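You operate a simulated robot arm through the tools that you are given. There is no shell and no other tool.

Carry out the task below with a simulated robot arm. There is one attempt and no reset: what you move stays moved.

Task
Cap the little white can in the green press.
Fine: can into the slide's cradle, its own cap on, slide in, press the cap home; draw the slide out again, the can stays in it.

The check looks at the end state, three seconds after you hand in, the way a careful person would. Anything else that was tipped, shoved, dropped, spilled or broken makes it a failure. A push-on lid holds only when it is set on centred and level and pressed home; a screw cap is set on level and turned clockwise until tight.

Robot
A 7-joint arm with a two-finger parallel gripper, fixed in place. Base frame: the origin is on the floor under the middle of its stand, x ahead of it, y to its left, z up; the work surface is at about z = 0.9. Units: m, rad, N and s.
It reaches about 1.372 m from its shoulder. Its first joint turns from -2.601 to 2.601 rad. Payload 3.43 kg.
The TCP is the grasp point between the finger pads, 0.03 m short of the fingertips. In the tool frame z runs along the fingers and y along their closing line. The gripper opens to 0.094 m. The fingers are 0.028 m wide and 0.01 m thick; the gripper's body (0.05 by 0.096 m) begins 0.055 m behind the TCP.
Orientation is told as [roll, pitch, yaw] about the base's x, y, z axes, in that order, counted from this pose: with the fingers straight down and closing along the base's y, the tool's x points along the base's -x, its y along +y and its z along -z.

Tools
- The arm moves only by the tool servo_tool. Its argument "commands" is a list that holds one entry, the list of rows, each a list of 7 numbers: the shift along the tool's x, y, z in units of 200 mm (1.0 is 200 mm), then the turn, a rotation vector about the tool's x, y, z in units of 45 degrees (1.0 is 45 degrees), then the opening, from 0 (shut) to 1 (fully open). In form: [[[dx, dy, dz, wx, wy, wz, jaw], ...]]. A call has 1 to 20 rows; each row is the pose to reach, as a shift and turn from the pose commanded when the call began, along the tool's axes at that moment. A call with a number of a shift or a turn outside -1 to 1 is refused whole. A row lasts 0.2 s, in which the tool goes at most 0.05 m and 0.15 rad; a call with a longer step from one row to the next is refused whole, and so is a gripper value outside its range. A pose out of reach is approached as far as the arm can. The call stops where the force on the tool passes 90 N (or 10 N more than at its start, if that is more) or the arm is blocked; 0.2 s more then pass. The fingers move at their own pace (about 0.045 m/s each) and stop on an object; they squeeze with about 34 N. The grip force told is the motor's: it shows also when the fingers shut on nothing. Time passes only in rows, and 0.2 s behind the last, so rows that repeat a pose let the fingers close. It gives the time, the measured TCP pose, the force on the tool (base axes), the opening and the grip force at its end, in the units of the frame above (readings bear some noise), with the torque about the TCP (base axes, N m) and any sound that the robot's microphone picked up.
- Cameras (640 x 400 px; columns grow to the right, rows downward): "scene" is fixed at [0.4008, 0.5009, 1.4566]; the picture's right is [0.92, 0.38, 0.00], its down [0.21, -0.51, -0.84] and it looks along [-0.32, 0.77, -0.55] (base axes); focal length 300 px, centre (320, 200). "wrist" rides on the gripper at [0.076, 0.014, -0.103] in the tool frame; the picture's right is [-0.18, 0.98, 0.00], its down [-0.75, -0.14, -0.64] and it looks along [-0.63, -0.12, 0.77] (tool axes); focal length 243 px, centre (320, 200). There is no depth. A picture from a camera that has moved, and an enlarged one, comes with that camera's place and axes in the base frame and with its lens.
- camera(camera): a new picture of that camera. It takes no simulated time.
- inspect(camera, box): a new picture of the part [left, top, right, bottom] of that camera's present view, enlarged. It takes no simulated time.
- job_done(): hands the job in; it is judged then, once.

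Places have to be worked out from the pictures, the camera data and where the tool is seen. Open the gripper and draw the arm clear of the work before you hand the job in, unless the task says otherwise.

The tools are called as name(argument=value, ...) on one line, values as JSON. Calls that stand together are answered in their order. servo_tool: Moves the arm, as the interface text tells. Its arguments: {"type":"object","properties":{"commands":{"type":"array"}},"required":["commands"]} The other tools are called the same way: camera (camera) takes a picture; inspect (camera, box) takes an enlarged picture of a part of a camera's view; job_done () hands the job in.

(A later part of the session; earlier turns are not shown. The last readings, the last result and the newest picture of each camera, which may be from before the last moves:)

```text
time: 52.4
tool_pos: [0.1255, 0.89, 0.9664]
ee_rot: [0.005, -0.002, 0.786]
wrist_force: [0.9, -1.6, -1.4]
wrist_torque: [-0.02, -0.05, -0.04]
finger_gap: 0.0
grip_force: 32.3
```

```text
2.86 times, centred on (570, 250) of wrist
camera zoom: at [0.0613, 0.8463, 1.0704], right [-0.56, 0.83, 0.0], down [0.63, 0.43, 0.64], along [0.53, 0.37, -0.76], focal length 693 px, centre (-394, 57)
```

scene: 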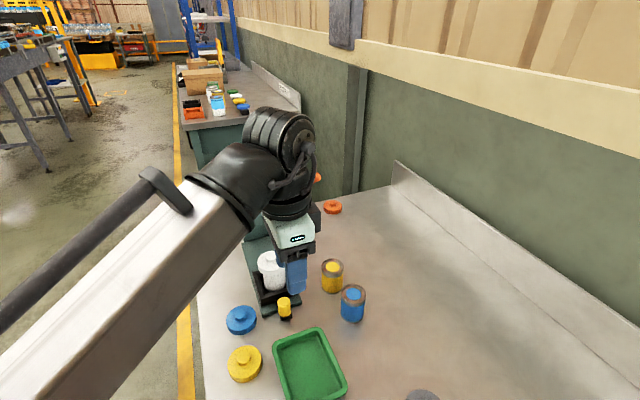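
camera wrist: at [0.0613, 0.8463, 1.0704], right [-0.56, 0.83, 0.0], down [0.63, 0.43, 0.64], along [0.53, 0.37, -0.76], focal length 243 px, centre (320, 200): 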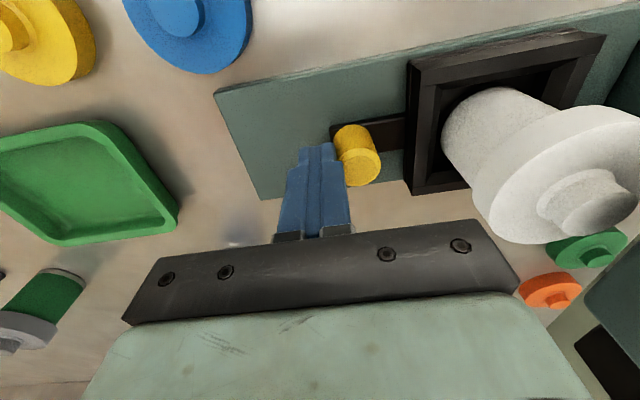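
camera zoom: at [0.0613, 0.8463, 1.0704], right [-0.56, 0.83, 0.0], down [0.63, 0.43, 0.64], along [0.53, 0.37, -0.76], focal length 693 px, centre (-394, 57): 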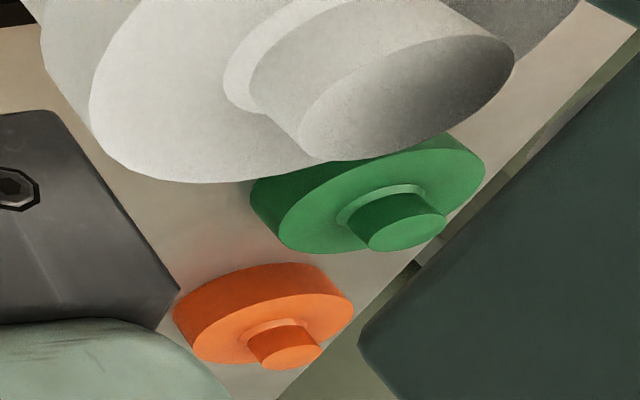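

The head's underside reads ≈1.015 against the cap's knob top ≈1.006, and the gripper keeps about 2 cm from the head, so it clears. I'll push on slowly, 24 mm, and read the force.

servo_tool(commands=[[[0, 0.015, 0, 0, 0, 0, 0.0], [0, 0.035, 0, 0, 0, 0, 0.0], [0, 0.055, 0, 0, 0, 0, 0.0], [0, 0.075, 0, 0, 0, 0, 0.0], [0, 0.095, 0, 0, 0, 0, 0.0], [0, 0.11, 0, 0, 0, 0, 0.0], [0, 0.12, 0, 0, 0, 0, 0.0]]])

inspect(camera="wrist", box=[430, 40, 640, 400])

```text
time: 54.0
tool_pos: [0.1083, 0.9074, 0.966]
ee_rot: [0.005, -0.004, 0.787]
wrist_force: [0.2, -0.1, -0.5]
wrist_torque: [0.01, 0.0, -0.02]
finger_gap: 0.0001
grip_force: 33.3
```

```text
1.11 times, centred on (535, 220) of wrist
camera zoom: at [0.0439, 0.8636, 1.0693], right [-0.56, 0.83, 0.0], down [0.63, 0.43, 0.64], along [0.53, 0.37, -0.76], focal length 270 px, centre (81, 178)
```

zoom: 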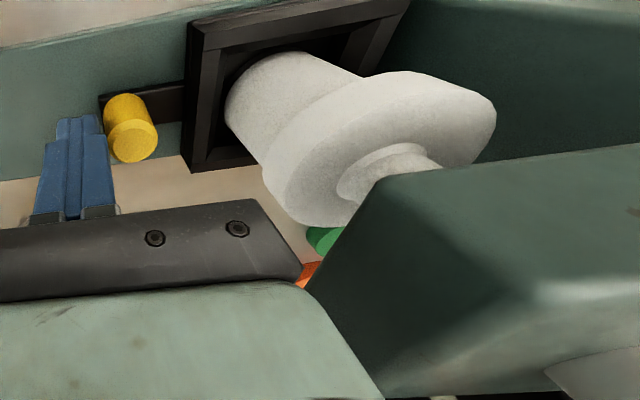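

The cap is passing under the head with clearance. I'll continue in small increments until the slide meets its stop.

servo_tool(commands=[[[0, 0.008, 0, 0, 0, 0, 0.0], [0, 0.016, 0, 0, 0, 0, 0.0], [0, 0.024, 0, 0, 0, 0, 0.0], [0, 0.03, 0, 0, 0, 0, 0.0], [0, 0.03, 0, 0, 0, 0, 0.0]]])

inspect(camera="wrist", box=[430, 40, 640, 400])

```text
time: 55.2
tool_pos: [0.1051, 0.9106, 0.967]
ee_rot: [0.002, -0.004, 0.786]
wrist_force: [4.2, -5.9, 5.0]
wrist_torque: [-0.11, -0.11, 0.0]
finger_gap: 0.0
grip_force: 32.9
```

```text
1.11 times, centred on (535, 220) of wrist
camera zoom: at [0.04, 0.8673, 1.0694], right [-0.56, 0.83, 0.0], down [0.63, 0.43, 0.64], along [0.53, 0.37, -0.76], focal length 270 px, centre (81, 178)
```

zoom: 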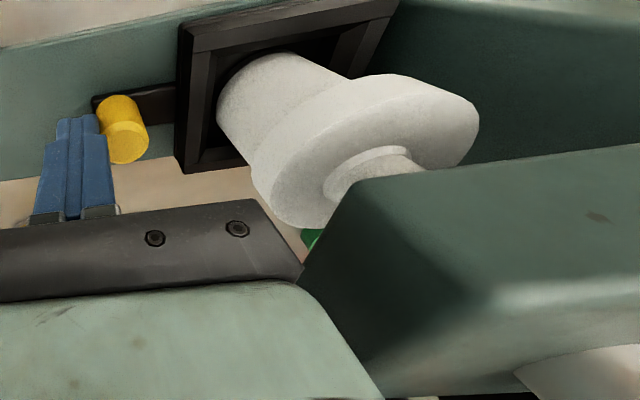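

Reaction rose to ≈7 N at the spot where I expected the cradle to be under the ram. I'll push 3 mm further in command to confirm it is against the stop.

servo_tool(commands=[[[0, 0.008, 0, 0, 0, 0, 0.0], [0, 0.015, 0, 0, 0, 0, 0.0], [0, 0.015, 0, 0, 0, 0, 0.0], [0, 0.015, 0, 0, 0, 0, 0.0]]])

inspect(camera="wrist", box=[430, 40, 640, 400])

```text
time: 56.2
tool_pos: [0.1045, 0.9105, 0.9661]
ee_rot: [-0.004, -0.003, 0.785]
wrist_force: [23.9, -29.2, -4.4]
wrist_torque: [-0.57, -0.47, -0.01]
finger_gap: 0.0
grip_force: 32.7
```

```text
1.11 times, centred on (535, 220) of wrist
camera zoom: at [0.0393, 0.8683, 1.0695], right [-0.56, 0.83, 0.0], down [0.63, 0.43, 0.64], along [0.53, 0.36, -0.76], focal length 270 px, centre (81, 178)
```

zoom: 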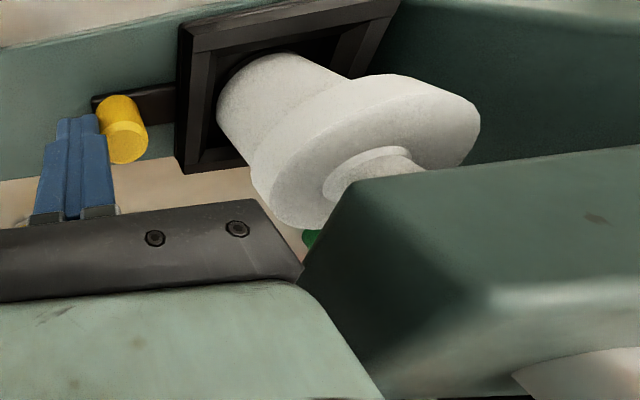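

The slide is against its stop (38 N, no movement). I'll back off the knob and rise clear so I can look at the lever.

servo_tool(commands=[[[0, -0.03, 0, 0, 0, 0, 0.0], [0, -0.08, 0, 0, 0, 0, 0.0], [0, -0.14, 0, 0, 0, 0, 0.0], [0, -0.2, -0.05, 0, 0, 0, 0.0], [0, -0.22, -0.15, 0, 0, 0, 0.0], [0, -0.22, -0.3, 0, 0, 0, 0.0], [0, -0.22, -0.45, 0, 0, 0, 0.0], [0, -0.22, -0.6, 0, 0, 0, 0.0], [0, -0.22, -0.75, 0, 0, 0, 0.0], [0, -0.22, -0.9, 0, 0, 0, 0.0], [0, -0.22, -1.0, 0, 0, 0, 0.0], [0, -0.22, -1.0, 0, 0, 0, 0.0]]])

camera(camera="wrist")

camera(camera="scene")

```text
time: 58.8
tool_pos: [0.1325, 0.8804, 1.1678]
ee_rot: [0.004, -0.005, 0.786]
wrist_force: [-0.4, 0.3, 0.4]
wrist_torque: [-0.03, 0.01, -0.02]
finger_gap: 0.0
grip_force: 33.0
```

```text
taken
camera wrist: at [0.0685, 0.836, 1.2708], right [-0.56, 0.83, 0.0], down [0.63, 0.43, 0.64], along [0.53, 0.37, -0.76], focal length 243 px, centre (320, 200)
```

wrist: 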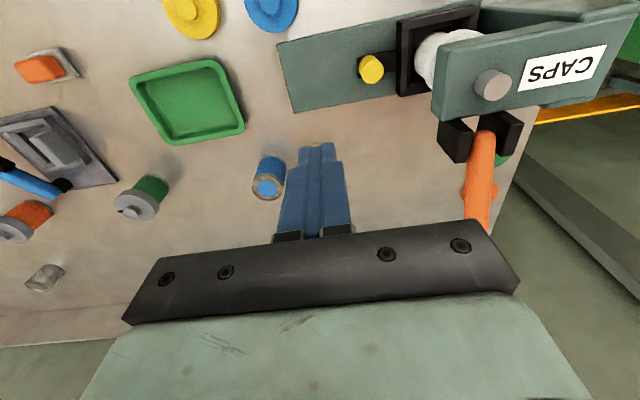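

```text
taken
```

scene: 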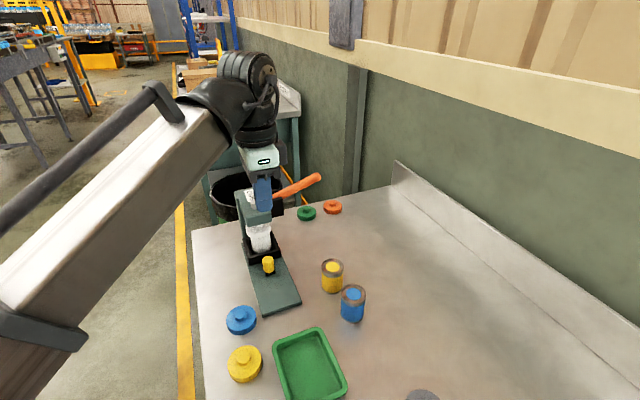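

The slide stayed in. I'll zoom on the press and lever from both cameras to measure the lever.

inspect(camera="wrist", box=[400, 0, 640, 150])

inspect(camera="scene", box=[225, 165, 335, 235])

inspect(camera="scene", box=[230, 195, 300, 275])

inspect(camera="wrist", box=[420, 60, 600, 260])

```text
2.67 times, centred on (520, 75) of wrist
camera zoom: at [0.0685, 0.836, 1.2708], right [-0.56, 0.83, 0.0], down [0.63, 0.43, 0.64], along [0.53, 0.37, -0.76], focal length 647 px, centre (-213, 533)
```

zoom: 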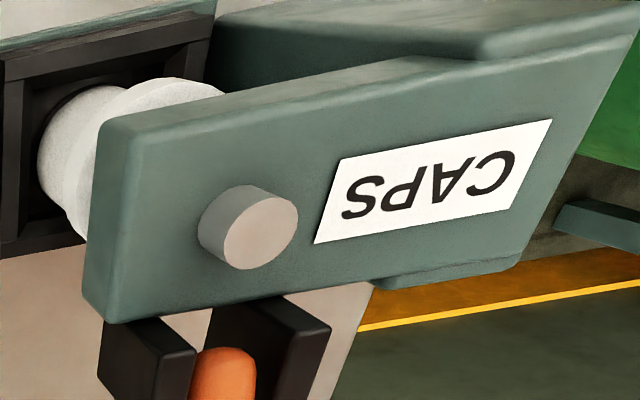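

```text
5.71 times, centred on (280, 200) of scene
camera zoom: at [0.4008, 0.5009, 1.4566], right [0.92, 0.38, 0.0], down [0.21, -0.51, -0.84], along [-0.32, 0.77, -0.55], focal length 1712 px, centre (549, 200)
```

zoom: 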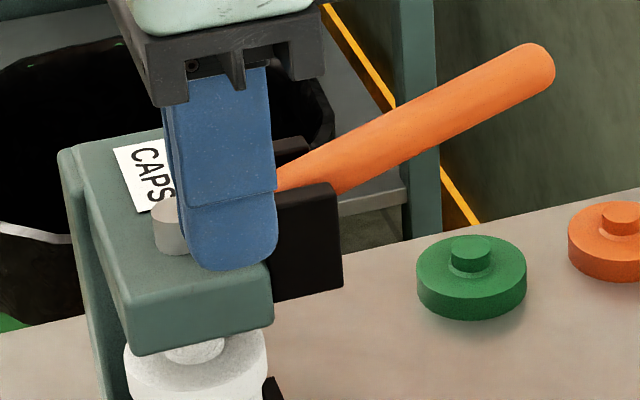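

```text
5.00 times, centred on (265, 235) of scene
camera zoom: at [0.4008, 0.5009, 1.4566], right [0.92, 0.38, 0.0], down [0.21, -0.51, -0.84], along [-0.32, 0.77, -0.55], focal length 1498 px, centre (595, 25)
```

zoom: 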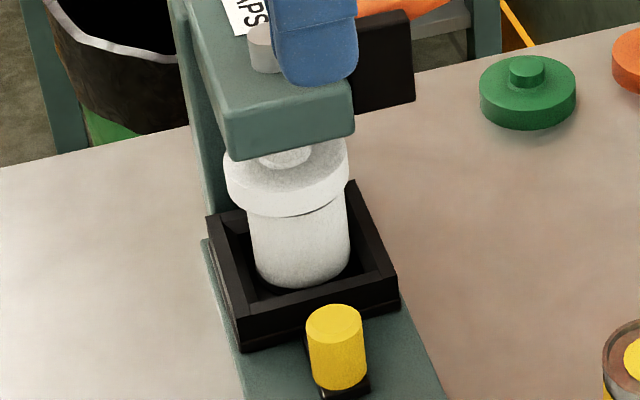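

```text
2.00 times, centred on (510, 160) of wrist
camera zoom: at [0.0685, 0.836, 1.2708], right [-0.56, 0.83, 0.0], down [0.63, 0.43, 0.64], along [0.53, 0.37, -0.76], focal length 485 px, centre (-60, 280)
```

zoom: 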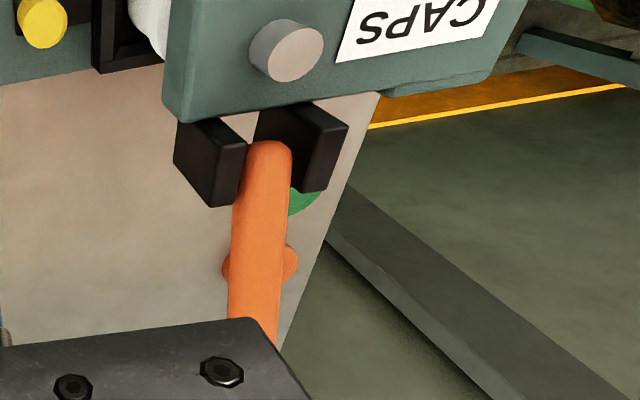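

Lever rod axis: along the perpendicular of the press at s ≈ 0.6745, rising ~18°, about z = 1.085 at 0.13 m from the press axis, 22 mm thick. I'll move above it with the fingers opened ~12 mm so the rod nests in the groove between them.

servo_tool(commands=[[[0, 0, -0.06, 0, 0, 0, 0.13], [-0.05, 0.055, -0.1, 0, 0, 0, 0.13], [-0.13, 0.14, -0.1, 0, 0, 0, 0.13], [-0.22, 0.24, -0.1, 0, 0, 0, 0.13], [-0.31, 0.34, -0.1, 0, 0, 0, 0.13], [-0.4, 0.435, -0.1, 0, 0, 0, 0.13], [-0.49, 0.53, -0.1, 0, 0, 0, 0.13], [-0.58, 0.63, -0.1, 0, 0, 0, 0.13], [-0.64, 0.695, -0.1, 0, 0, 0, 0.13], [-0.672, 0.728, -0.1, 0, 0, 0, 0.13], [-0.672, 0.728, -0.1, 0, 0, 0, 0.13]]])

camera(camera="wrist")

inspect(camera="scene", box=[220, 90, 380, 250])

```text
time: 61.2
tool_pos: [0.1254, 1.0796, 1.187]
ee_rot: [0.003, -0.003, 0.786]
wrist_force: [-0.3, -1.0, 0.6]
wrist_torque: [-0.02, -0.03, -0.02]
finger_gap: 0.0121
grip_force: 0.1
```

```text
taken
camera wrist: at [0.0604, 1.0357, 1.2904], right [-0.56, 0.83, 0.0], down [0.63, 0.43, 0.64], along [0.53, 0.37, -0.76], focal length 243 px, centre (320, 200)
```

wrist: 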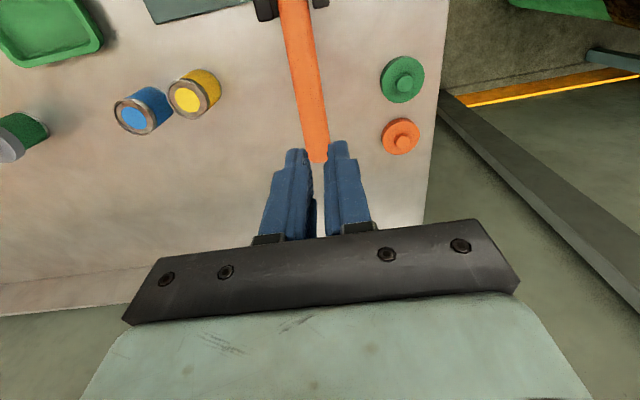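

```text
2.50 times, centred on (300, 170) of scene
camera zoom: at [0.4008, 0.5009, 1.4566], right [0.92, 0.38, 0.0], down [0.21, -0.51, -0.84], along [-0.32, 0.77, -0.55], focal length 749 px, centre (370, 275)
```

zoom: 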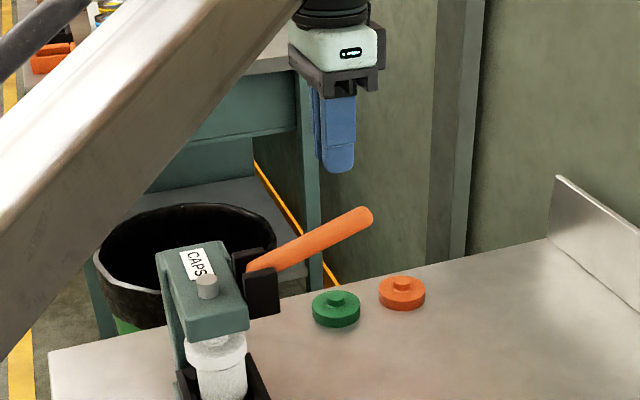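

The rod is below the fingers; I'll zoom to centre the groove on it.

inspect(camera="wrist", box=[250, 0, 390, 180])

inspect(camera="scene", box=[255, 160, 335, 220])

```text
2.22 times, centred on (320, 90) of wrist
camera zoom: at [0.0604, 1.0357, 1.2904], right [-0.56, 0.83, 0.0], down [0.63, 0.43, 0.64], along [0.53, 0.37, -0.76], focal length 539 px, centre (320, 444)
```

zoom: 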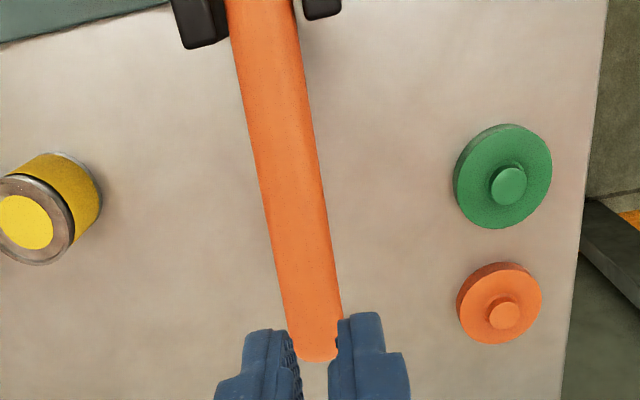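

```text
6.67 times, centred on (295, 190) of scene
camera zoom: at [0.4008, 0.5009, 1.4566], right [0.92, 0.38, 0.0], down [0.21, -0.51, -0.84], along [-0.32, 0.77, -0.55], focal length 1997 px, centre (487, 267)
```

zoom: 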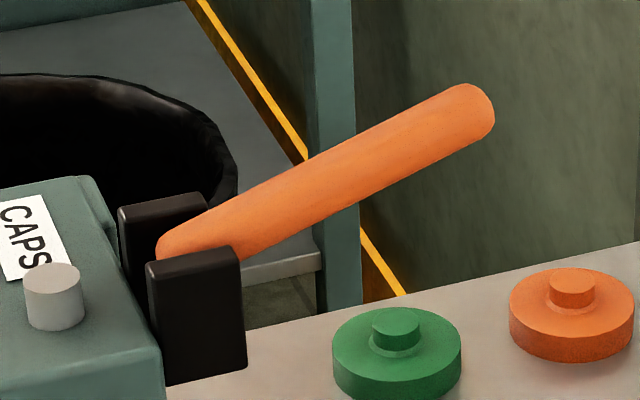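

The rod lies about 6 mm to tool −y; I'll shift onto it and lower to just above its top.

servo_tool(commands=[[[0, -0.015, 0.03, 0, 0, 0, 0.13], [0, -0.029, 0.08, 0, 0, 0, 0.13], [0, -0.029, 0.14, 0, 0, 0, 0.13], [0, -0.029, 0.19, 0, 0, 0, 0.13], [0, -0.029, 0.22, 0, 0, 0, 0.13], [0, -0.029, 0.22, 0, 0, 0, 0.13]]])

inspect(camera="wrist", box=[240, 30, 400, 210])

inspect(camera="scene", box=[255, 130, 345, 220])

```text
time: 62.6
tool_pos: [0.13, 1.0756, 1.1441]
ee_rot: [0.003, -0.002, 0.786]
wrist_force: [0.3, 1.1, 0.2]
wrist_torque: [0.03, -0.01, -0.01]
finger_gap: 0.0121
grip_force: 0.0
```

```text
2.22 times, centred on (320, 120) of wrist
camera zoom: at [0.0649, 1.0316, 1.2468], right [-0.56, 0.83, 0.0], down [0.63, 0.43, 0.64], along [0.53, 0.37, -0.76], focal length 539 px, centre (320, 378)
```

zoom: 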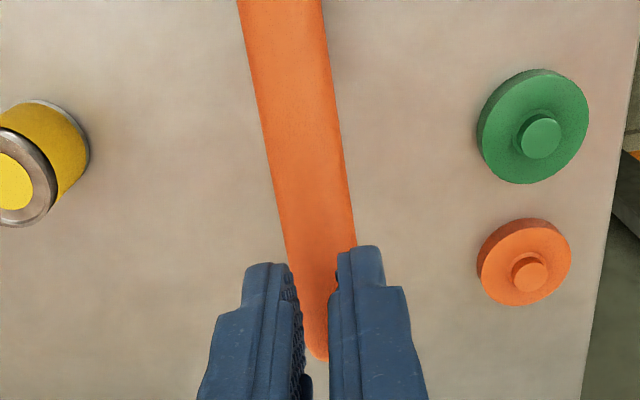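

```text
4.44 times, centred on (300, 175) of scene
camera zoom: at [0.4008, 0.5009, 1.4566], right [0.92, 0.38, 0.0], down [0.21, -0.51, -0.84], along [-0.32, 0.77, -0.55], focal length 1331 px, centre (409, 311)
```

zoom: 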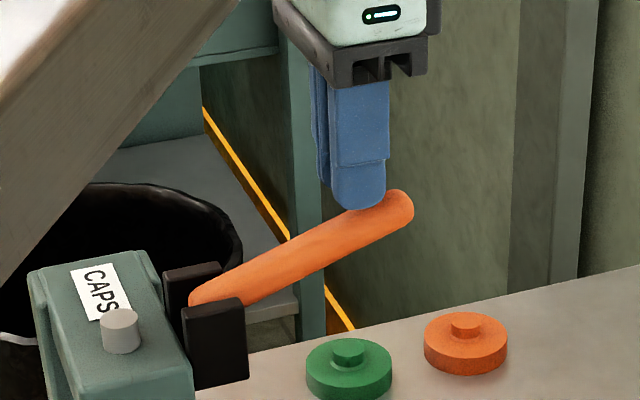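

The groove is centred on the rod. I'll push down 25 mm in command and read the force.

servo_tool(commands=[[[0, 0, 0.025, 0, 0, 0, 0.13], [0, 0, 0.05, 0, 0, 0, 0.13], [0, 0, 0.075, 0, 0, 0, 0.13], [0, 0, 0.1, 0, 0, 0, 0.13], [0, 0, 0.125, 0, 0, 0, 0.13], [0, 0, 0.125, 0, 0, 0, 0.13]]])

inspect(camera="scene", box=[230, 140, 350, 260])

```text
time: 64.0
tool_pos: [0.1294, 1.0747, 1.1179]
ee_rot: [0.002, -0.006, 0.786]
wrist_force: [0.3, -0.7, 0.6]
wrist_torque: [0.0, -0.02, -0.01]
finger_gap: 0.0122
grip_force: 0.0
```

```text
3.33 times, centred on (290, 200) of scene
camera zoom: at [0.4008, 0.5009, 1.4566], right [0.92, 0.38, 0.0], down [0.21, -0.51, -0.84], along [-0.32, 0.77, -0.55], focal length 998 px, centre (420, 200)
```

zoom: 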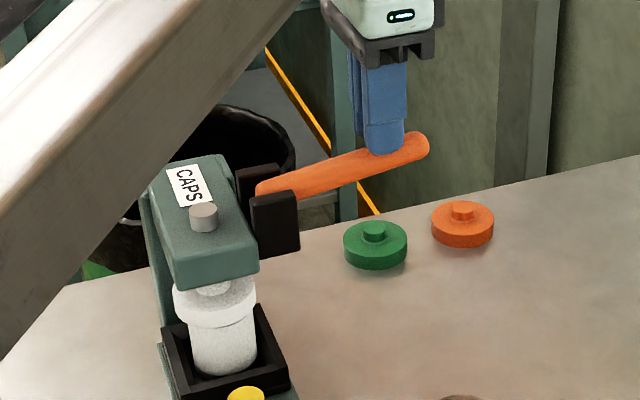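

The lever follows with almost no force. I'll continue down in steps.

servo_tool(commands=[[[0, 0, 0.025, 0, 0, 0, 0.13], [0, 0, 0.05, 0, 0, 0, 0.13], [0, 0, 0.075, 0, 0, 0, 0.13], [0, 0, 0.1, 0, 0, 0, 0.13], [0, 0, 0.1, 0, 0, 0, 0.13]]])

inspect(camera="scene", box=[230, 140, 350, 260])

```text
time: 65.2
tool_pos: [0.129, 1.076, 1.098]
ee_rot: [0.004, -0.004, 0.785]
wrist_force: [0.1, 0.2, 0.8]
wrist_torque: [-0.05, -0.01, -0.01]
finger_gap: 0.0122
grip_force: 0.3
```

```text
3.33 times, centred on (290, 200) of scene
camera zoom: at [0.4008, 0.5009, 1.4566], right [0.92, 0.38, 0.0], down [0.21, -0.51, -0.84], along [-0.32, 0.77, -0.55], focal length 998 px, centre (420, 200)
```

zoom: 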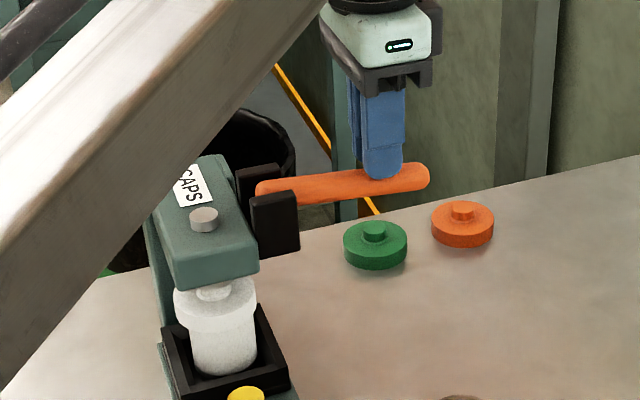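

The grey ram rod is descending with the lever, still unloaded. I'll continue in smaller steps, watching for the load to come on.

servo_tool(commands=[[[0, 0, 0.02, 0, 0, 0, 0.13], [0, 0, 0.04, 0, 0, 0, 0.13], [0, 0, 0.06, 0, 0, 0, 0.13], [0, 0, 0.075, 0, 0, 0, 0.13], [0, 0, 0.075, 0, 0, 0, 0.13]]])

inspect(camera="scene", box=[230, 140, 350, 260])

```text
time: 66.4
tool_pos: [0.1286, 1.0752, 1.0849]
ee_rot: [0.003, -0.005, 0.785]
wrist_force: [-1.5, 1.2, 16.8]
wrist_torque: [-0.14, 0.14, -0.12]
finger_gap: 0.0113
grip_force: 0.1
heard: snap
```

```text
3.33 times, centred on (290, 200) of scene
camera zoom: at [0.4008, 0.5009, 1.4566], right [0.92, 0.38, 0.0], down [0.21, -0.51, -0.84], along [-0.32, 0.77, -0.55], focal length 998 px, centre (420, 200)
```

zoom: 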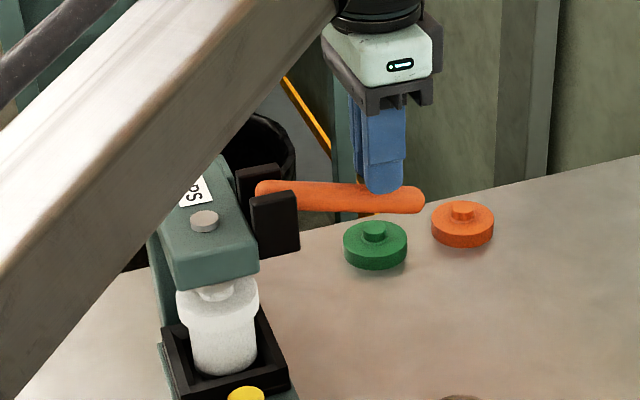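

A snap was heard with 17 N on the lever — the cap going home, I think. I'll press a little further to make sure it is fully seated, keeping the force moderate.

servo_tool(commands=[[[0, 0, 0.01, 0, 0, 0, 0.13], [0, 0, 0.02, 0, 0, 0, 0.13], [0, 0, 0.02, 0, 0, 0, 0.13], [0, 0, 0.02, 0, 0, 0, 0.13]]])

inspect(camera="scene", box=[230, 195, 300, 275])

```text
time: 67.4
tool_pos: [0.1281, 1.0743, 1.0825]
ee_rot: [0.005, -0.006, 0.787]
wrist_force: [-2.7, 0.7, 43.6]
wrist_torque: [-0.48, 0.43, -0.01]
finger_gap: 0.0116
grip_force: 0.0
```

```text
5.00 times, centred on (265, 235) of scene
camera zoom: at [0.4008, 0.5009, 1.4566], right [0.92, 0.38, 0.0], down [0.21, -0.51, -0.84], along [-0.32, 0.77, -0.55], focal length 1498 px, centre (595, 25)
```

zoom: 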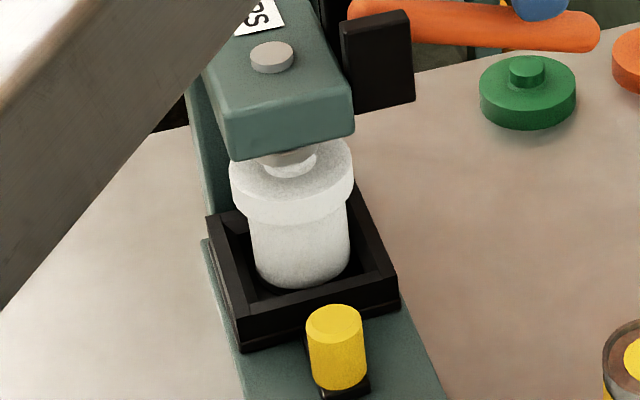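

Force is now 44 N and nearly stiff. I'll look closely at the cap's seat before deciding whether to press more.

inspect(camera="scene", box=[248, 222, 286, 256])

inspect(camera="scene", box=[230, 180, 340, 230])

```text
11.76 times, centred on (267, 239) of scene
camera zoom: at [0.4008, 0.5009, 1.4566], right [0.92, 0.38, 0.0], down [0.21, -0.51, -0.84], along [-0.32, 0.77, -0.55], focal length 3524 px, centre (944, -259)
```

zoom: 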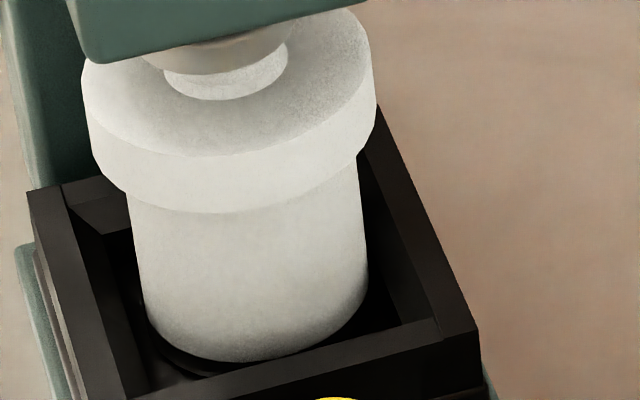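

```text
5.82 times, centred on (285, 205) of scene
camera zoom: at [0.4008, 0.5009, 1.4566], right [0.92, 0.38, 0.0], down [0.21, -0.51, -0.84], along [-0.32, 0.77, -0.55], focal length 1743 px, centre (524, 171)
```

zoom: 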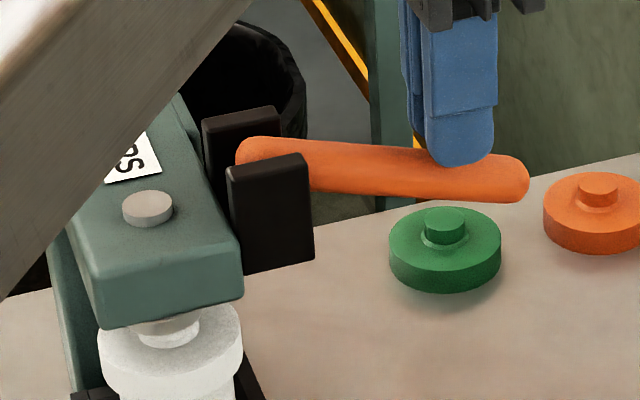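

The ram bears on the cap's knob, the cap is level and the can's dark groove is now hidden — it is home. I'll raise the fingers and see whether the lever returns by itself.

servo_tool(commands=[[[0, 0, -0.02, 0, 0, 0, 0.13], [0, 0, -0.06, 0, 0, 0, 0.13], [0, 0, -0.1, 0, 0, 0, 0.13], [0, 0, -0.15, 0, 0, 0, 0.13], [0, 0, -0.2, 0, 0, 0, 0.13], [0, 0, -0.25, 0, 0, 0, 0.13], [0, 0, -0.3, 0, 0, 0, 0.13], [0, 0, -0.35, 0, 0, 0, 0.13], [0, 0, -0.35, 0, 0, 0, 0.13], [0, 0, -0.35, 0, 0, 0, 0.13]]])

inspect(camera="scene", box=[230, 140, 350, 260])

camera(camera="wrist")

```text
time: 69.6
tool_pos: [0.1279, 1.0752, 1.1499]
ee_rot: [0.003, -0.005, 0.785]
wrist_force: [-0.1, -0.1, 0.6]
wrist_torque: [-0.01, 0.0, 0.0]
finger_gap: 0.0122
grip_force: 0.1
```

```text
3.33 times, centred on (290, 200) of scene
camera zoom: at [0.4008, 0.5009, 1.4566], right [0.92, 0.38, 0.0], down [0.21, -0.51, -0.84], along [-0.32, 0.77, -0.55], focal length 998 px, centre (420, 200)
```

zoom: 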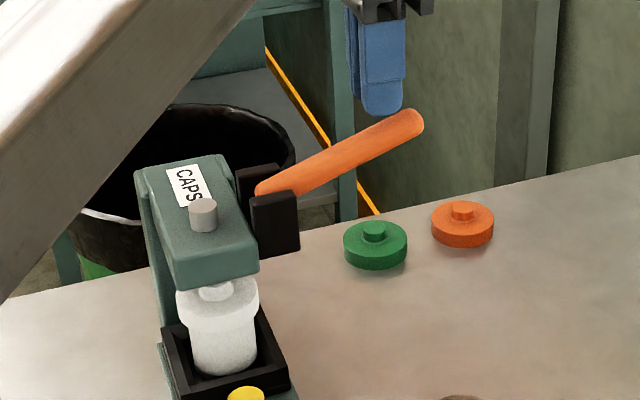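

```text
taken
camera wrist: at [0.0649, 1.031, 1.2531], right [-0.56, 0.83, 0.0], down [0.63, 0.43, 0.64], along [0.53, 0.37, -0.76], focal length 243 px, centre (320, 200)
```

wrist: 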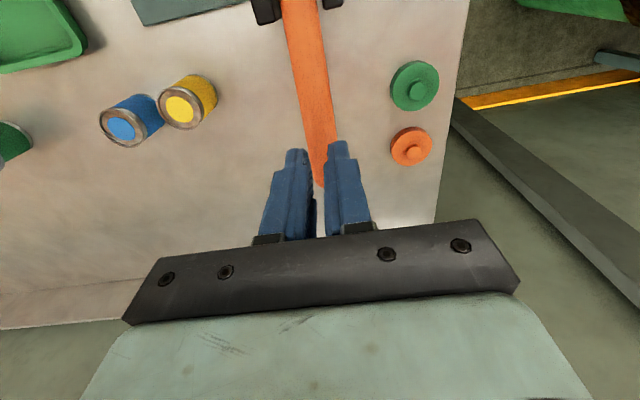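

The lever sprang back up and the ram rod is raised again. I'll check the cap's seating up close.

inspect(camera="scene", box=[248, 222, 286, 256])

inspect(camera="scene", box=[225, 170, 335, 240])

```text
11.76 times, centred on (267, 239) of scene
camera zoom: at [0.4008, 0.5009, 1.4566], right [0.92, 0.38, 0.0], down [0.21, -0.51, -0.84], along [-0.32, 0.77, -0.55], focal length 3524 px, centre (944, -259)
```

zoom: 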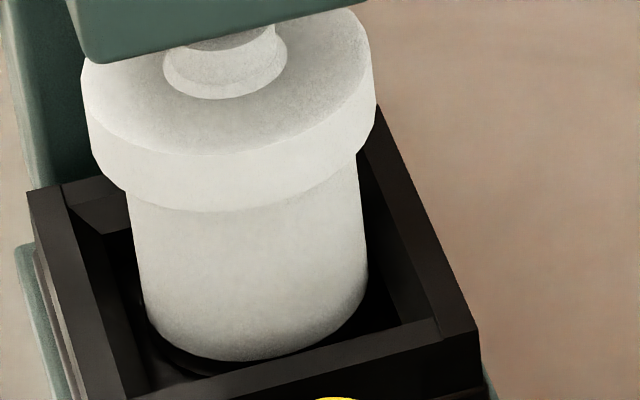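

```text
5.71 times, centred on (280, 205) of scene
camera zoom: at [0.4008, 0.5009, 1.4566], right [0.92, 0.38, 0.0], down [0.21, -0.51, -0.84], along [-0.32, 0.77, -0.55], focal length 1712 px, centre (549, 171)
```

zoom: 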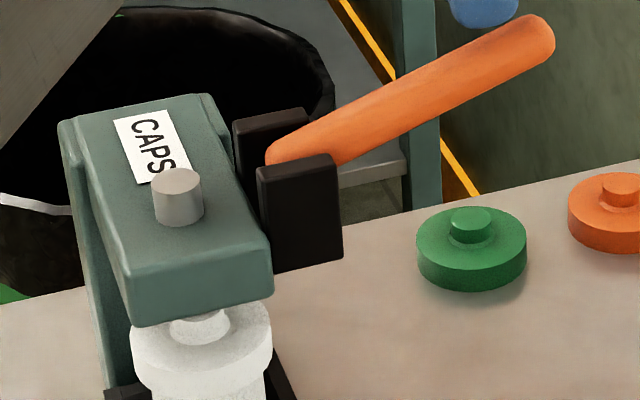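

The lever and ram have returned and the cap stays seated. Now I'll move away from the lever to the front of the press, turning the tool back to the −45° yaw for a side grip of the slide's knob.

servo_tool(commands=[[[0, 0, -0.1, 0, 0, 0, 0.13], [0, 0, -0.2, 0, 0, 0, 0.2], [0.04, -0.075, -0.2, 0, 0, 0.125, 0.3], [0.08, -0.15, -0.2, 0, 0, 0.25, 0.4], [0.12, -0.225, -0.2, 0, 0, 0.375, 0.5], [0.165, -0.3, -0.2, 0, 0, 0.5, 0.5], [0.205, -0.375, -0.2, 0, 0, 0.625, 0.5], [0.25, -0.45, -0.2, 0, 0, 0.75, 0.5], [0.29, -0.525, -0.2, 0, 0, 0.875, 0.5], [0.33, -0.6, -0.2, 0, 0, 1, 0.5], [0.33, -0.6, -0.2, 0, 0, 1, 0.5]]])

servo_tool(commands=[[[-0.02, -0.09, 0, 0, 0, 0.125, 0.5], [-0.04, -0.18, 0.02, 0, 0, 0.25, 0.5], [-0.065, -0.27, 0.05, 0, 0, 0.375, 0.5], [-0.085, -0.36, 0.08, 0, 0, 0.5, 0.5], [-0.105, -0.45, 0.11, 0, 0, 0.625, 0.5], [-0.13, -0.54, 0.14, 0, 0, 0.75, 0.5], [-0.15, -0.63, 0.17, 0, 0, 0.875, 0.5], [-0.17, -0.715, 0.2, 0, 0, 1, 0.5], [-0.17, -0.715, 0.2, 0, 0, 1, 0.5]]])

camera(camera="wrist")

camera(camera="scene")

```text
time: 72.0
tool_pos: [0.1686, 0.9456, 1.1894]
ee_rot: [0.003, 0.0, -0.002]
wrist_force: [-1.5, -0.4, -0.5]
wrist_torque: [-0.04, 0.01, -0.01]
finger_gap: 0.0472
grip_force: 0.0
```

```text
time: 74.0
tool_pos: [0.2025, 0.8, 1.1494]
ee_rot: [0.003, 0.003, -0.787]
wrist_force: [0.8, -0.2, 0.5]
wrist_torque: [0.04, 0.0, 0.0]
finger_gap: 0.0471
grip_force: 0.1
```

```text
taken
camera wrist: at [0.1582, 0.8645, 1.2532], right [0.83, 0.56, 0.0], down [0.43, -0.64, 0.64], along [0.36, -0.53, -0.77], focal length 243 px, centre (320, 200)
```

wrist: 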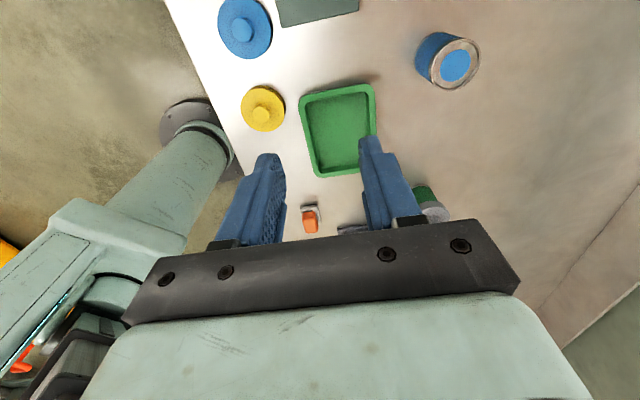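

```text
taken
```

scene: 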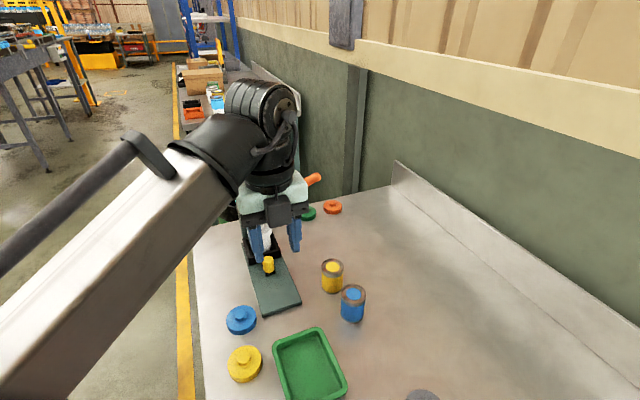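

Now I'll tilt the gripper 30° so that its top leans away from the press head, and approach the front of the knob from above and outside.

servo_tool(commands=[[[0.05, 0.01, 0.0, 0, 0.09, 0, 0.5], [0.11, 0.02, 0.03, 0, 0.18, 0, 0.5], [0.17, 0.03, 0.08, 0, 0.27, 0, 0.5], [0.23, 0.04, 0.13, 0, 0.36, 0, 0.5], [0.3, 0.053, 0.18, 0, 0.45, 0, 0.5], [0.37, 0.053, 0.23, 0, 0.54, 0, 0.5], [0.43, 0.053, 0.29, 0, 0.62, 0, 0.5], [0.4875, 0.053, 0.345, 0, 0.667, 0, 0.5], [0.4875, 0.053, 0.345, 0, 0.667, 0, 0.5], [0.4875, 0.053, 0.345, 0, 0.667, 0, 0.5]]])

camera(camera="wrist")

inspect(camera="scene", box=[200, 150, 360, 310])

```text
time: 76.2
tool_pos: [0.1403, 0.877, 1.0795]
ee_rot: [0.004, 0.526, -0.783]
wrist_force: [0.3, 0.1, 0.4]
wrist_torque: [0.0, 0.07, -0.03]
finger_gap: 0.0471
grip_force: 0.0
```

```text
taken
camera wrist: at [0.1384, 0.8973, 1.2075], right [0.81, 0.58, -0.09], down [0.59, -0.79, 0.17], along [0.03, -0.19, -0.98], focal length 243 px, centre (320, 200)
```

wrist: 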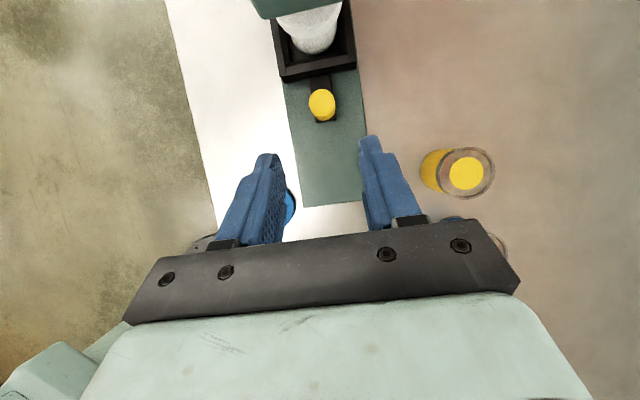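

```text
2.50 times, centred on (280, 230) of scene
camera zoom: at [0.4008, 0.5009, 1.4566], right [0.92, 0.38, 0.0], down [0.21, -0.51, -0.84], along [-0.32, 0.77, -0.55], focal length 749 px, centre (420, 125)
```

zoom: 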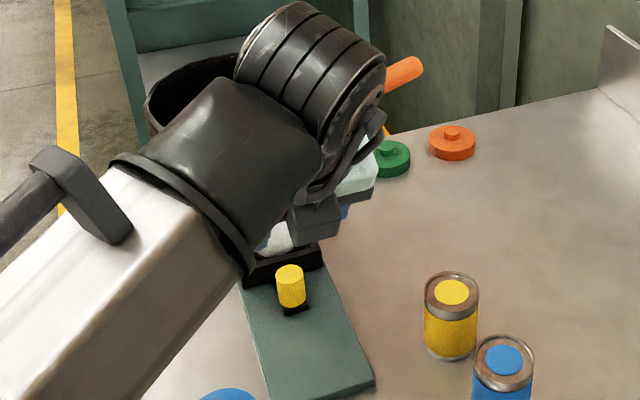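

The tilted camera now looks nearly straight down on the knob. I'll zoom to measure its position in the tool frame.

inspect(camera="wrist", box=[250, 0, 390, 140])

```text
2.86 times, centred on (320, 70) of wrist
camera zoom: at [0.1384, 0.8973, 1.2075], right [0.81, 0.58, -0.09], down [0.59, -0.79, 0.17], along [0.03, -0.19, -0.98], focal length 693 px, centre (320, 571)
```

zoom: 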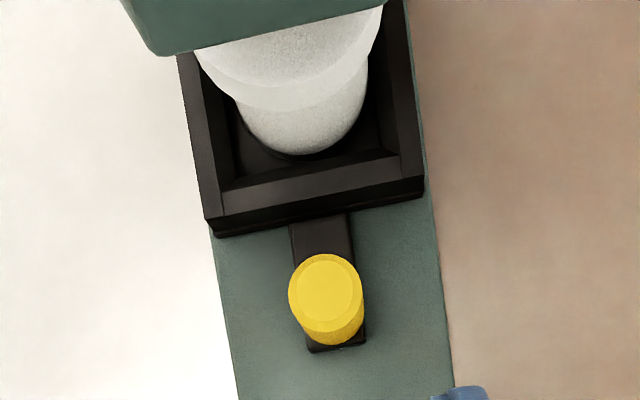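

Knob measured at s ≈ 0.5935, p ≈ 0.7197, exactly on the tool's approach line. I'll advance 10 cm along the tool axis, then check.

servo_tool(commands=[[[-0.003, 0, 0.08, 0, 0, 0, 0.5], [-0.006, 0, 0.17, 0, 0, 0, 0.5], [-0.01, 0, 0.26, 0, 0, 0, 0.5], [-0.014, 0, 0.35, 0, 0, 0, 0.5], [-0.017, 0, 0.43, 0, 0, 0, 0.5], [-0.02, 0, 0.5, 0, 0, 0, 0.5], [-0.02, 0, 0.5, 0, 0, 0, 0.5]]])

camera(camera="wrist")

inspect(camera="wrist", box=[240, 80, 400, 220])

inspect(camera="scene", box=[220, 190, 330, 300])

```text
time: 77.8
tool_pos: [0.1088, 0.9123, 0.9907]
ee_rot: [0.004, 0.526, -0.785]
wrist_force: [0.0, -0.4, -0.2]
wrist_torque: [-0.01, -0.03, 0.02]
finger_gap: 0.0471
grip_force: 0.1
```

```text
taken
camera wrist: at [0.1075, 0.9322, 1.1186], right [0.81, 0.58, -0.09], down [0.59, -0.79, 0.18], along [0.03, -0.19, -0.98], focal length 243 px, centre (320, 200)
```

wrist: 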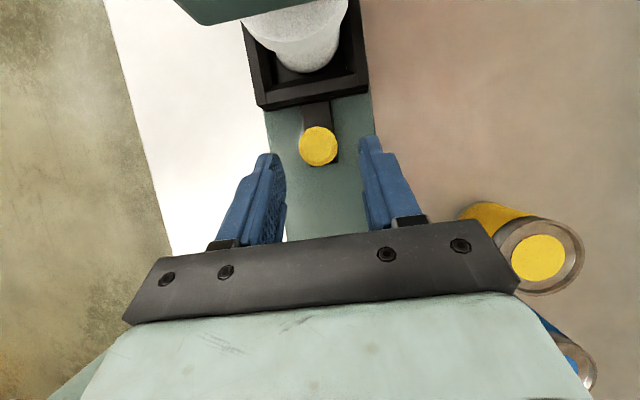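

```text
2.86 times, centred on (320, 150) of wrist
camera zoom: at [0.1075, 0.9322, 1.1186], right [0.81, 0.58, -0.09], down [0.59, -0.79, 0.18], along [0.03, -0.19, -0.98], focal length 693 px, centre (320, 343)
```

zoom: 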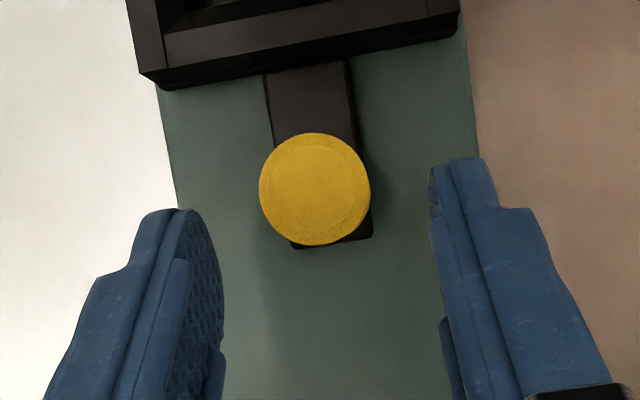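

```text
3.64 times, centred on (275, 245) of scene
camera zoom: at [0.4008, 0.5009, 1.4566], right [0.92, 0.38, 0.0], down [0.21, -0.51, -0.84], along [-0.32, 0.77, -0.55], focal length 1089 px, centre (484, 36)
```

zoom: 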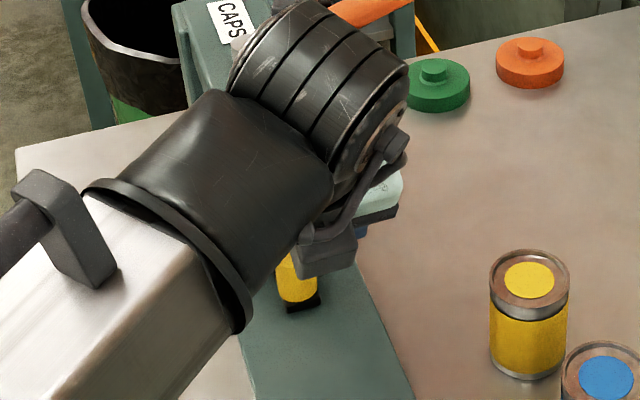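

The knob is centred in s and about 2 mm toward tool −y. I'll correct this, advance the last 33 mm so the fingertips straddle the knob, and check.

servo_tool(commands=[[[0, -0.005, 0.03, 0, 0, 0, 0.5], [-0.001, -0.01, 0.07, 0, 0, 0, 0.5], [-0.002, -0.01, 0.11, 0, 0, 0, 0.5], [-0.003, -0.01, 0.145, 0, 0, 0, 0.5], [-0.003, -0.01, 0.16, 0, 0, 0, 0.5], [-0.003, -0.01, 0.16, 0, 0, 0, 0.5]]])

inspect(camera="wrist", box=[240, 80, 400, 220])

```text
time: 79.2
tool_pos: [0.0945, 0.9217, 0.9643]
ee_rot: [0.003, 0.527, -0.783]
wrist_force: [0.8, 0.3, 0.5]
wrist_torque: [-0.01, 0.03, 0.02]
finger_gap: 0.0472
grip_force: 0.1
```

```text
2.86 times, centred on (320, 150) of wrist
camera zoom: at [0.0938, 0.9417, 1.0914], right [0.81, 0.58, -0.09], down [0.59, -0.79, 0.18], along [0.03, -0.19, -0.98], focal length 693 px, centre (320, 343)
```

zoom: 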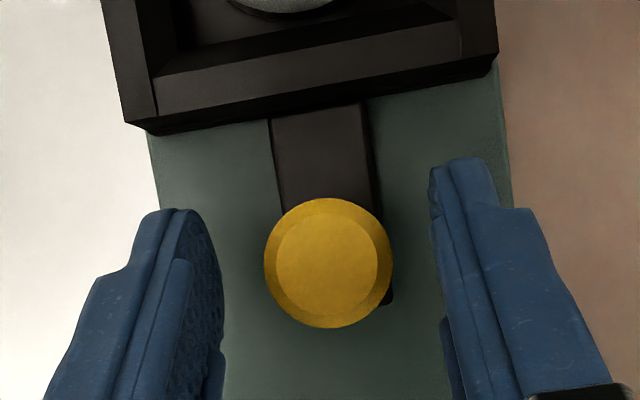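

The knob is centred between the fingers and well within their reach. I'll close on it.

servo_tool(commands=[[[0, 0, 0, 0, 0, 0, 0.35], [0, 0, 0, 0, 0, 0, 0.2], [0, 0, 0, 0, 0, 0, 0.1], [0, 0, 0, 0, 0, 0, 0.1], [0, 0, 0, 0, 0, 0, 0.1]]])

inspect(camera="wrist", box=[240, 40, 400, 220])

```text
time: 80.4
tool_pos: [0.0946, 0.922, 0.9638]
ee_rot: [0.004, 0.527, -0.781]
wrist_force: [12.2, 13.1, 2.7]
wrist_torque: [-0.32, 0.02, -0.25]
finger_gap: 0.0246
grip_force: 44.5
```

```text
2.22 times, centred on (320, 130) of wrist
camera zoom: at [0.095, 0.9425, 1.0914], right [0.81, 0.58, -0.09], down [0.59, -0.79, 0.17], along [0.03, -0.19, -0.98], focal length 539 px, centre (320, 356)
```

zoom: 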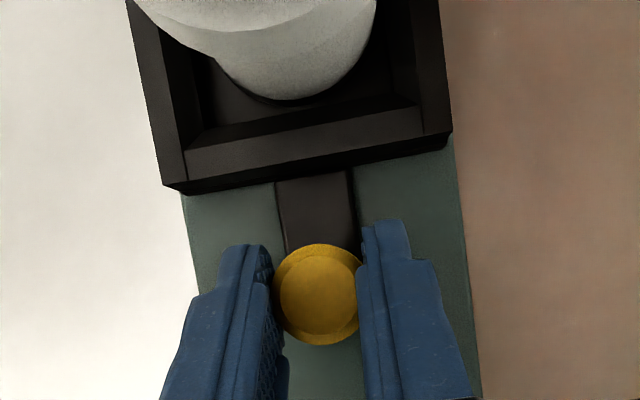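

The knob is held, but a side load of ≈18 N shows the grip is ~1.7 mm off toward −p. I'll relieve it with a small shift before pulling.

servo_tool(commands=[[[0, 0.004, 0, 0, 0, 0, 0.1], [0, 0.008, 0, 0, 0, 0, 0.1], [0, 0.008, 0, 0, 0, 0, 0.1]]])

```text
time: 81.2
tool_pos: [0.0968, 0.9215, 0.9645]
ee_rot: [0.003, 0.53, -0.784]
wrist_force: [9.2, 10.1, 7.7]
wrist_torque: [0.11, -0.1, -0.11]
finger_gap: 0.0246
grip_force: 45.0
```

Side load dropped to 14 N; another 2 mm should clear it.

servo_tool(commands=[[[0, 0.006, 0, 0, 0, 0, 0.1], [0, 0.011, 0, 0, 0, 0, 0.1], [0, 0.011, 0, 0, 0, 0, 0.1]]])

```text
time: 82.0
tool_pos: [0.0957, 0.9219, 0.9633]
ee_rot: [0.0, 0.527, -0.784]
wrist_force: [-6.3, -6.3, -3.6]
wrist_torque: [0.84, 1.1, 0.03]
finger_gap: 0.0246
grip_force: 45.0
```

Slightly overshot (−9 N). I'll take back about 1 mm and then begin a slow pull outward along the slide axis.

servo_tool(commands=[[[0, -0.004, 0, 0, 0, 0, 0.1], [0, -0.004, 0, 0, 0, 0, 0.1]]])

```text
time: 82.6
tool_pos: [0.0961, 0.9225, 0.9634]
ee_rot: [0.002, 0.525, -0.783]
wrist_force: [-9.1, -8.1, -3.4]
wrist_torque: [-0.16, 0.74, 0.12]
finger_gap: 0.0245
grip_force: 44.8
```

Small residual side load (~12 N), harmless. I'll shift back half a millimetre and start pulling the slide out, 20 mm first.

servo_tool(commands=[[[0, -0.003, 0, 0, 0, 0, 0.1], [-0.0108, -0.003, -0.0063, 0, 0, 0, 0.1], [-0.026, -0.003, -0.0151, 0, 0, 0, 0.1], [-0.0432, -0.003, -0.0251, 0, 0, 0, 0.1], [-0.0648, -0.003, -0.0377, 0, 0, 0, 0.1], [-0.0865, -0.003, -0.0502, 0, 0, 0, 0.1], [-0.0865, -0.003, -0.0502, 0, 0, 0, 0.1]]])

inspect(camera="wrist", box=[230, 0, 410, 220])

```text
time: 84.2
tool_pos: [0.1101, 0.9084, 0.9643]
ee_rot: [0.005, 0.528, -0.783]
wrist_force: [-9.7, -10.9, -1.3]
wrist_torque: [-0.9, -0.01, 0.16]
finger_gap: 0.0244
grip_force: 45.2
```

```text
1.82 times, centred on (320, 110) of wrist
camera zoom: at [0.1093, 0.9287, 1.0914], right [0.81, 0.58, -0.09], down [0.59, -0.79, 0.18], along [0.03, -0.2, -0.98], focal length 441 px, centre (320, 364)
```

zoom: 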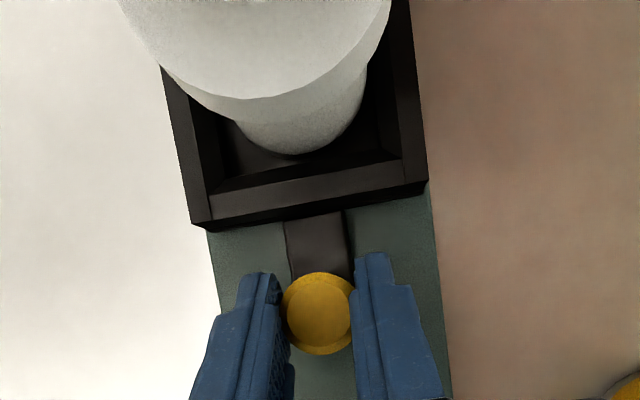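

The slide follows the knob with the can standing in it. I'll take out ~1 mm of the side offset and pull on steadily another 9 cm.

servo_tool(commands=[[[0, -0.005, 0, 0, 0, 0, 0.1], [-0.015, -0.006, -0.0087, 0, 0, 0, 0.1], [-0.04, -0.006, -0.0232, 0, 0, 0, 0.1], [-0.07, -0.006, -0.0406, 0, 0, 0, 0.1], [-0.1, -0.006, -0.058, 0, 0, 0, 0.1], [-0.13, -0.006, -0.0755, 0, 0, 0, 0.1], [-0.16, -0.006, -0.0929, 0, 0, 0, 0.1], [-0.19, -0.006, -0.1103, 0, 0, 0, 0.1], [-0.22, -0.006, -0.1277, 0, 0, 0, 0.1], [-0.25, -0.006, -0.1451, 0, 0, 0, 0.1], [-0.28, -0.006, -0.1625, 0, 0, 0, 0.1], [-0.31, -0.006, -0.18, 0, 0, 0, 0.1], [-0.34, -0.006, -0.1974, 0, 0, 0, 0.1], [-0.37, -0.006, -0.2148, 0, 0, 0, 0.1], [-0.389, -0.006, -0.2258, 0, 0, 0, 0.1], [-0.389, -0.006, -0.2258, 0, 0, 0, 0.1]]])

inspect(camera="wrist", box=[230, 0, 410, 220])

camera(camera="scene")

```text
time: 87.6
tool_pos: [0.1722, 0.845, 0.9642]
ee_rot: [0.009, 0.531, -0.783]
wrist_force: [13.7, 15.5, 27.1]
wrist_torque: [-0.38, -0.15, -0.03]
finger_gap: 0.0246
grip_force: 45.4
```

```text
1.82 times, centred on (320, 110) of wrist
camera zoom: at [0.1725, 0.8647, 1.0915], right [0.81, 0.58, -0.09], down [0.59, -0.79, 0.17], along [0.03, -0.19, -0.98], focal length 441 px, centre (320, 364)
```

zoom: 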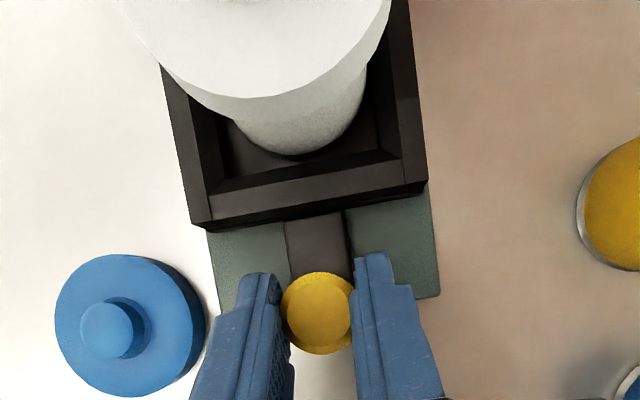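

```text
taken
```

scene: 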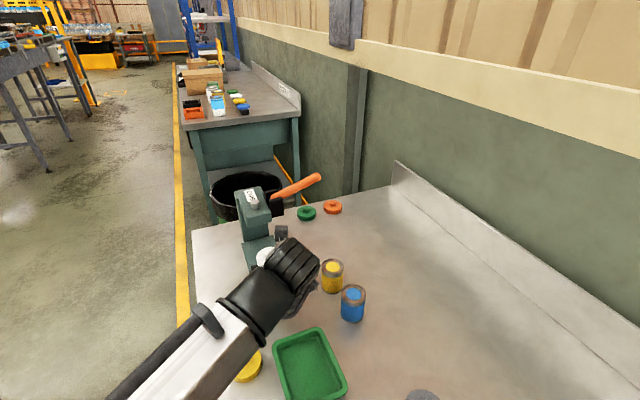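

About 2 cm remain. The grip has built up some vertical (27 N) and side load, so I'll relieve those by small shifts and continue the pull slowly.

servo_tool(commands=[[[0.005, 0.004, -0.0085, 0, 0, 0, 0.1], [0.005, 0.004, -0.0085, 0, 0, 0, 0.1]]])

```text
time: 88.2
tool_pos: [0.1734, 0.8443, 0.9632]
ee_rot: [0.004, 0.527, -0.784]
wrist_force: [9.2, 10.0, 1.1]
wrist_torque: [1.03, 1.0, -0.14]
finger_gap: 0.0244
grip_force: 44.8
```

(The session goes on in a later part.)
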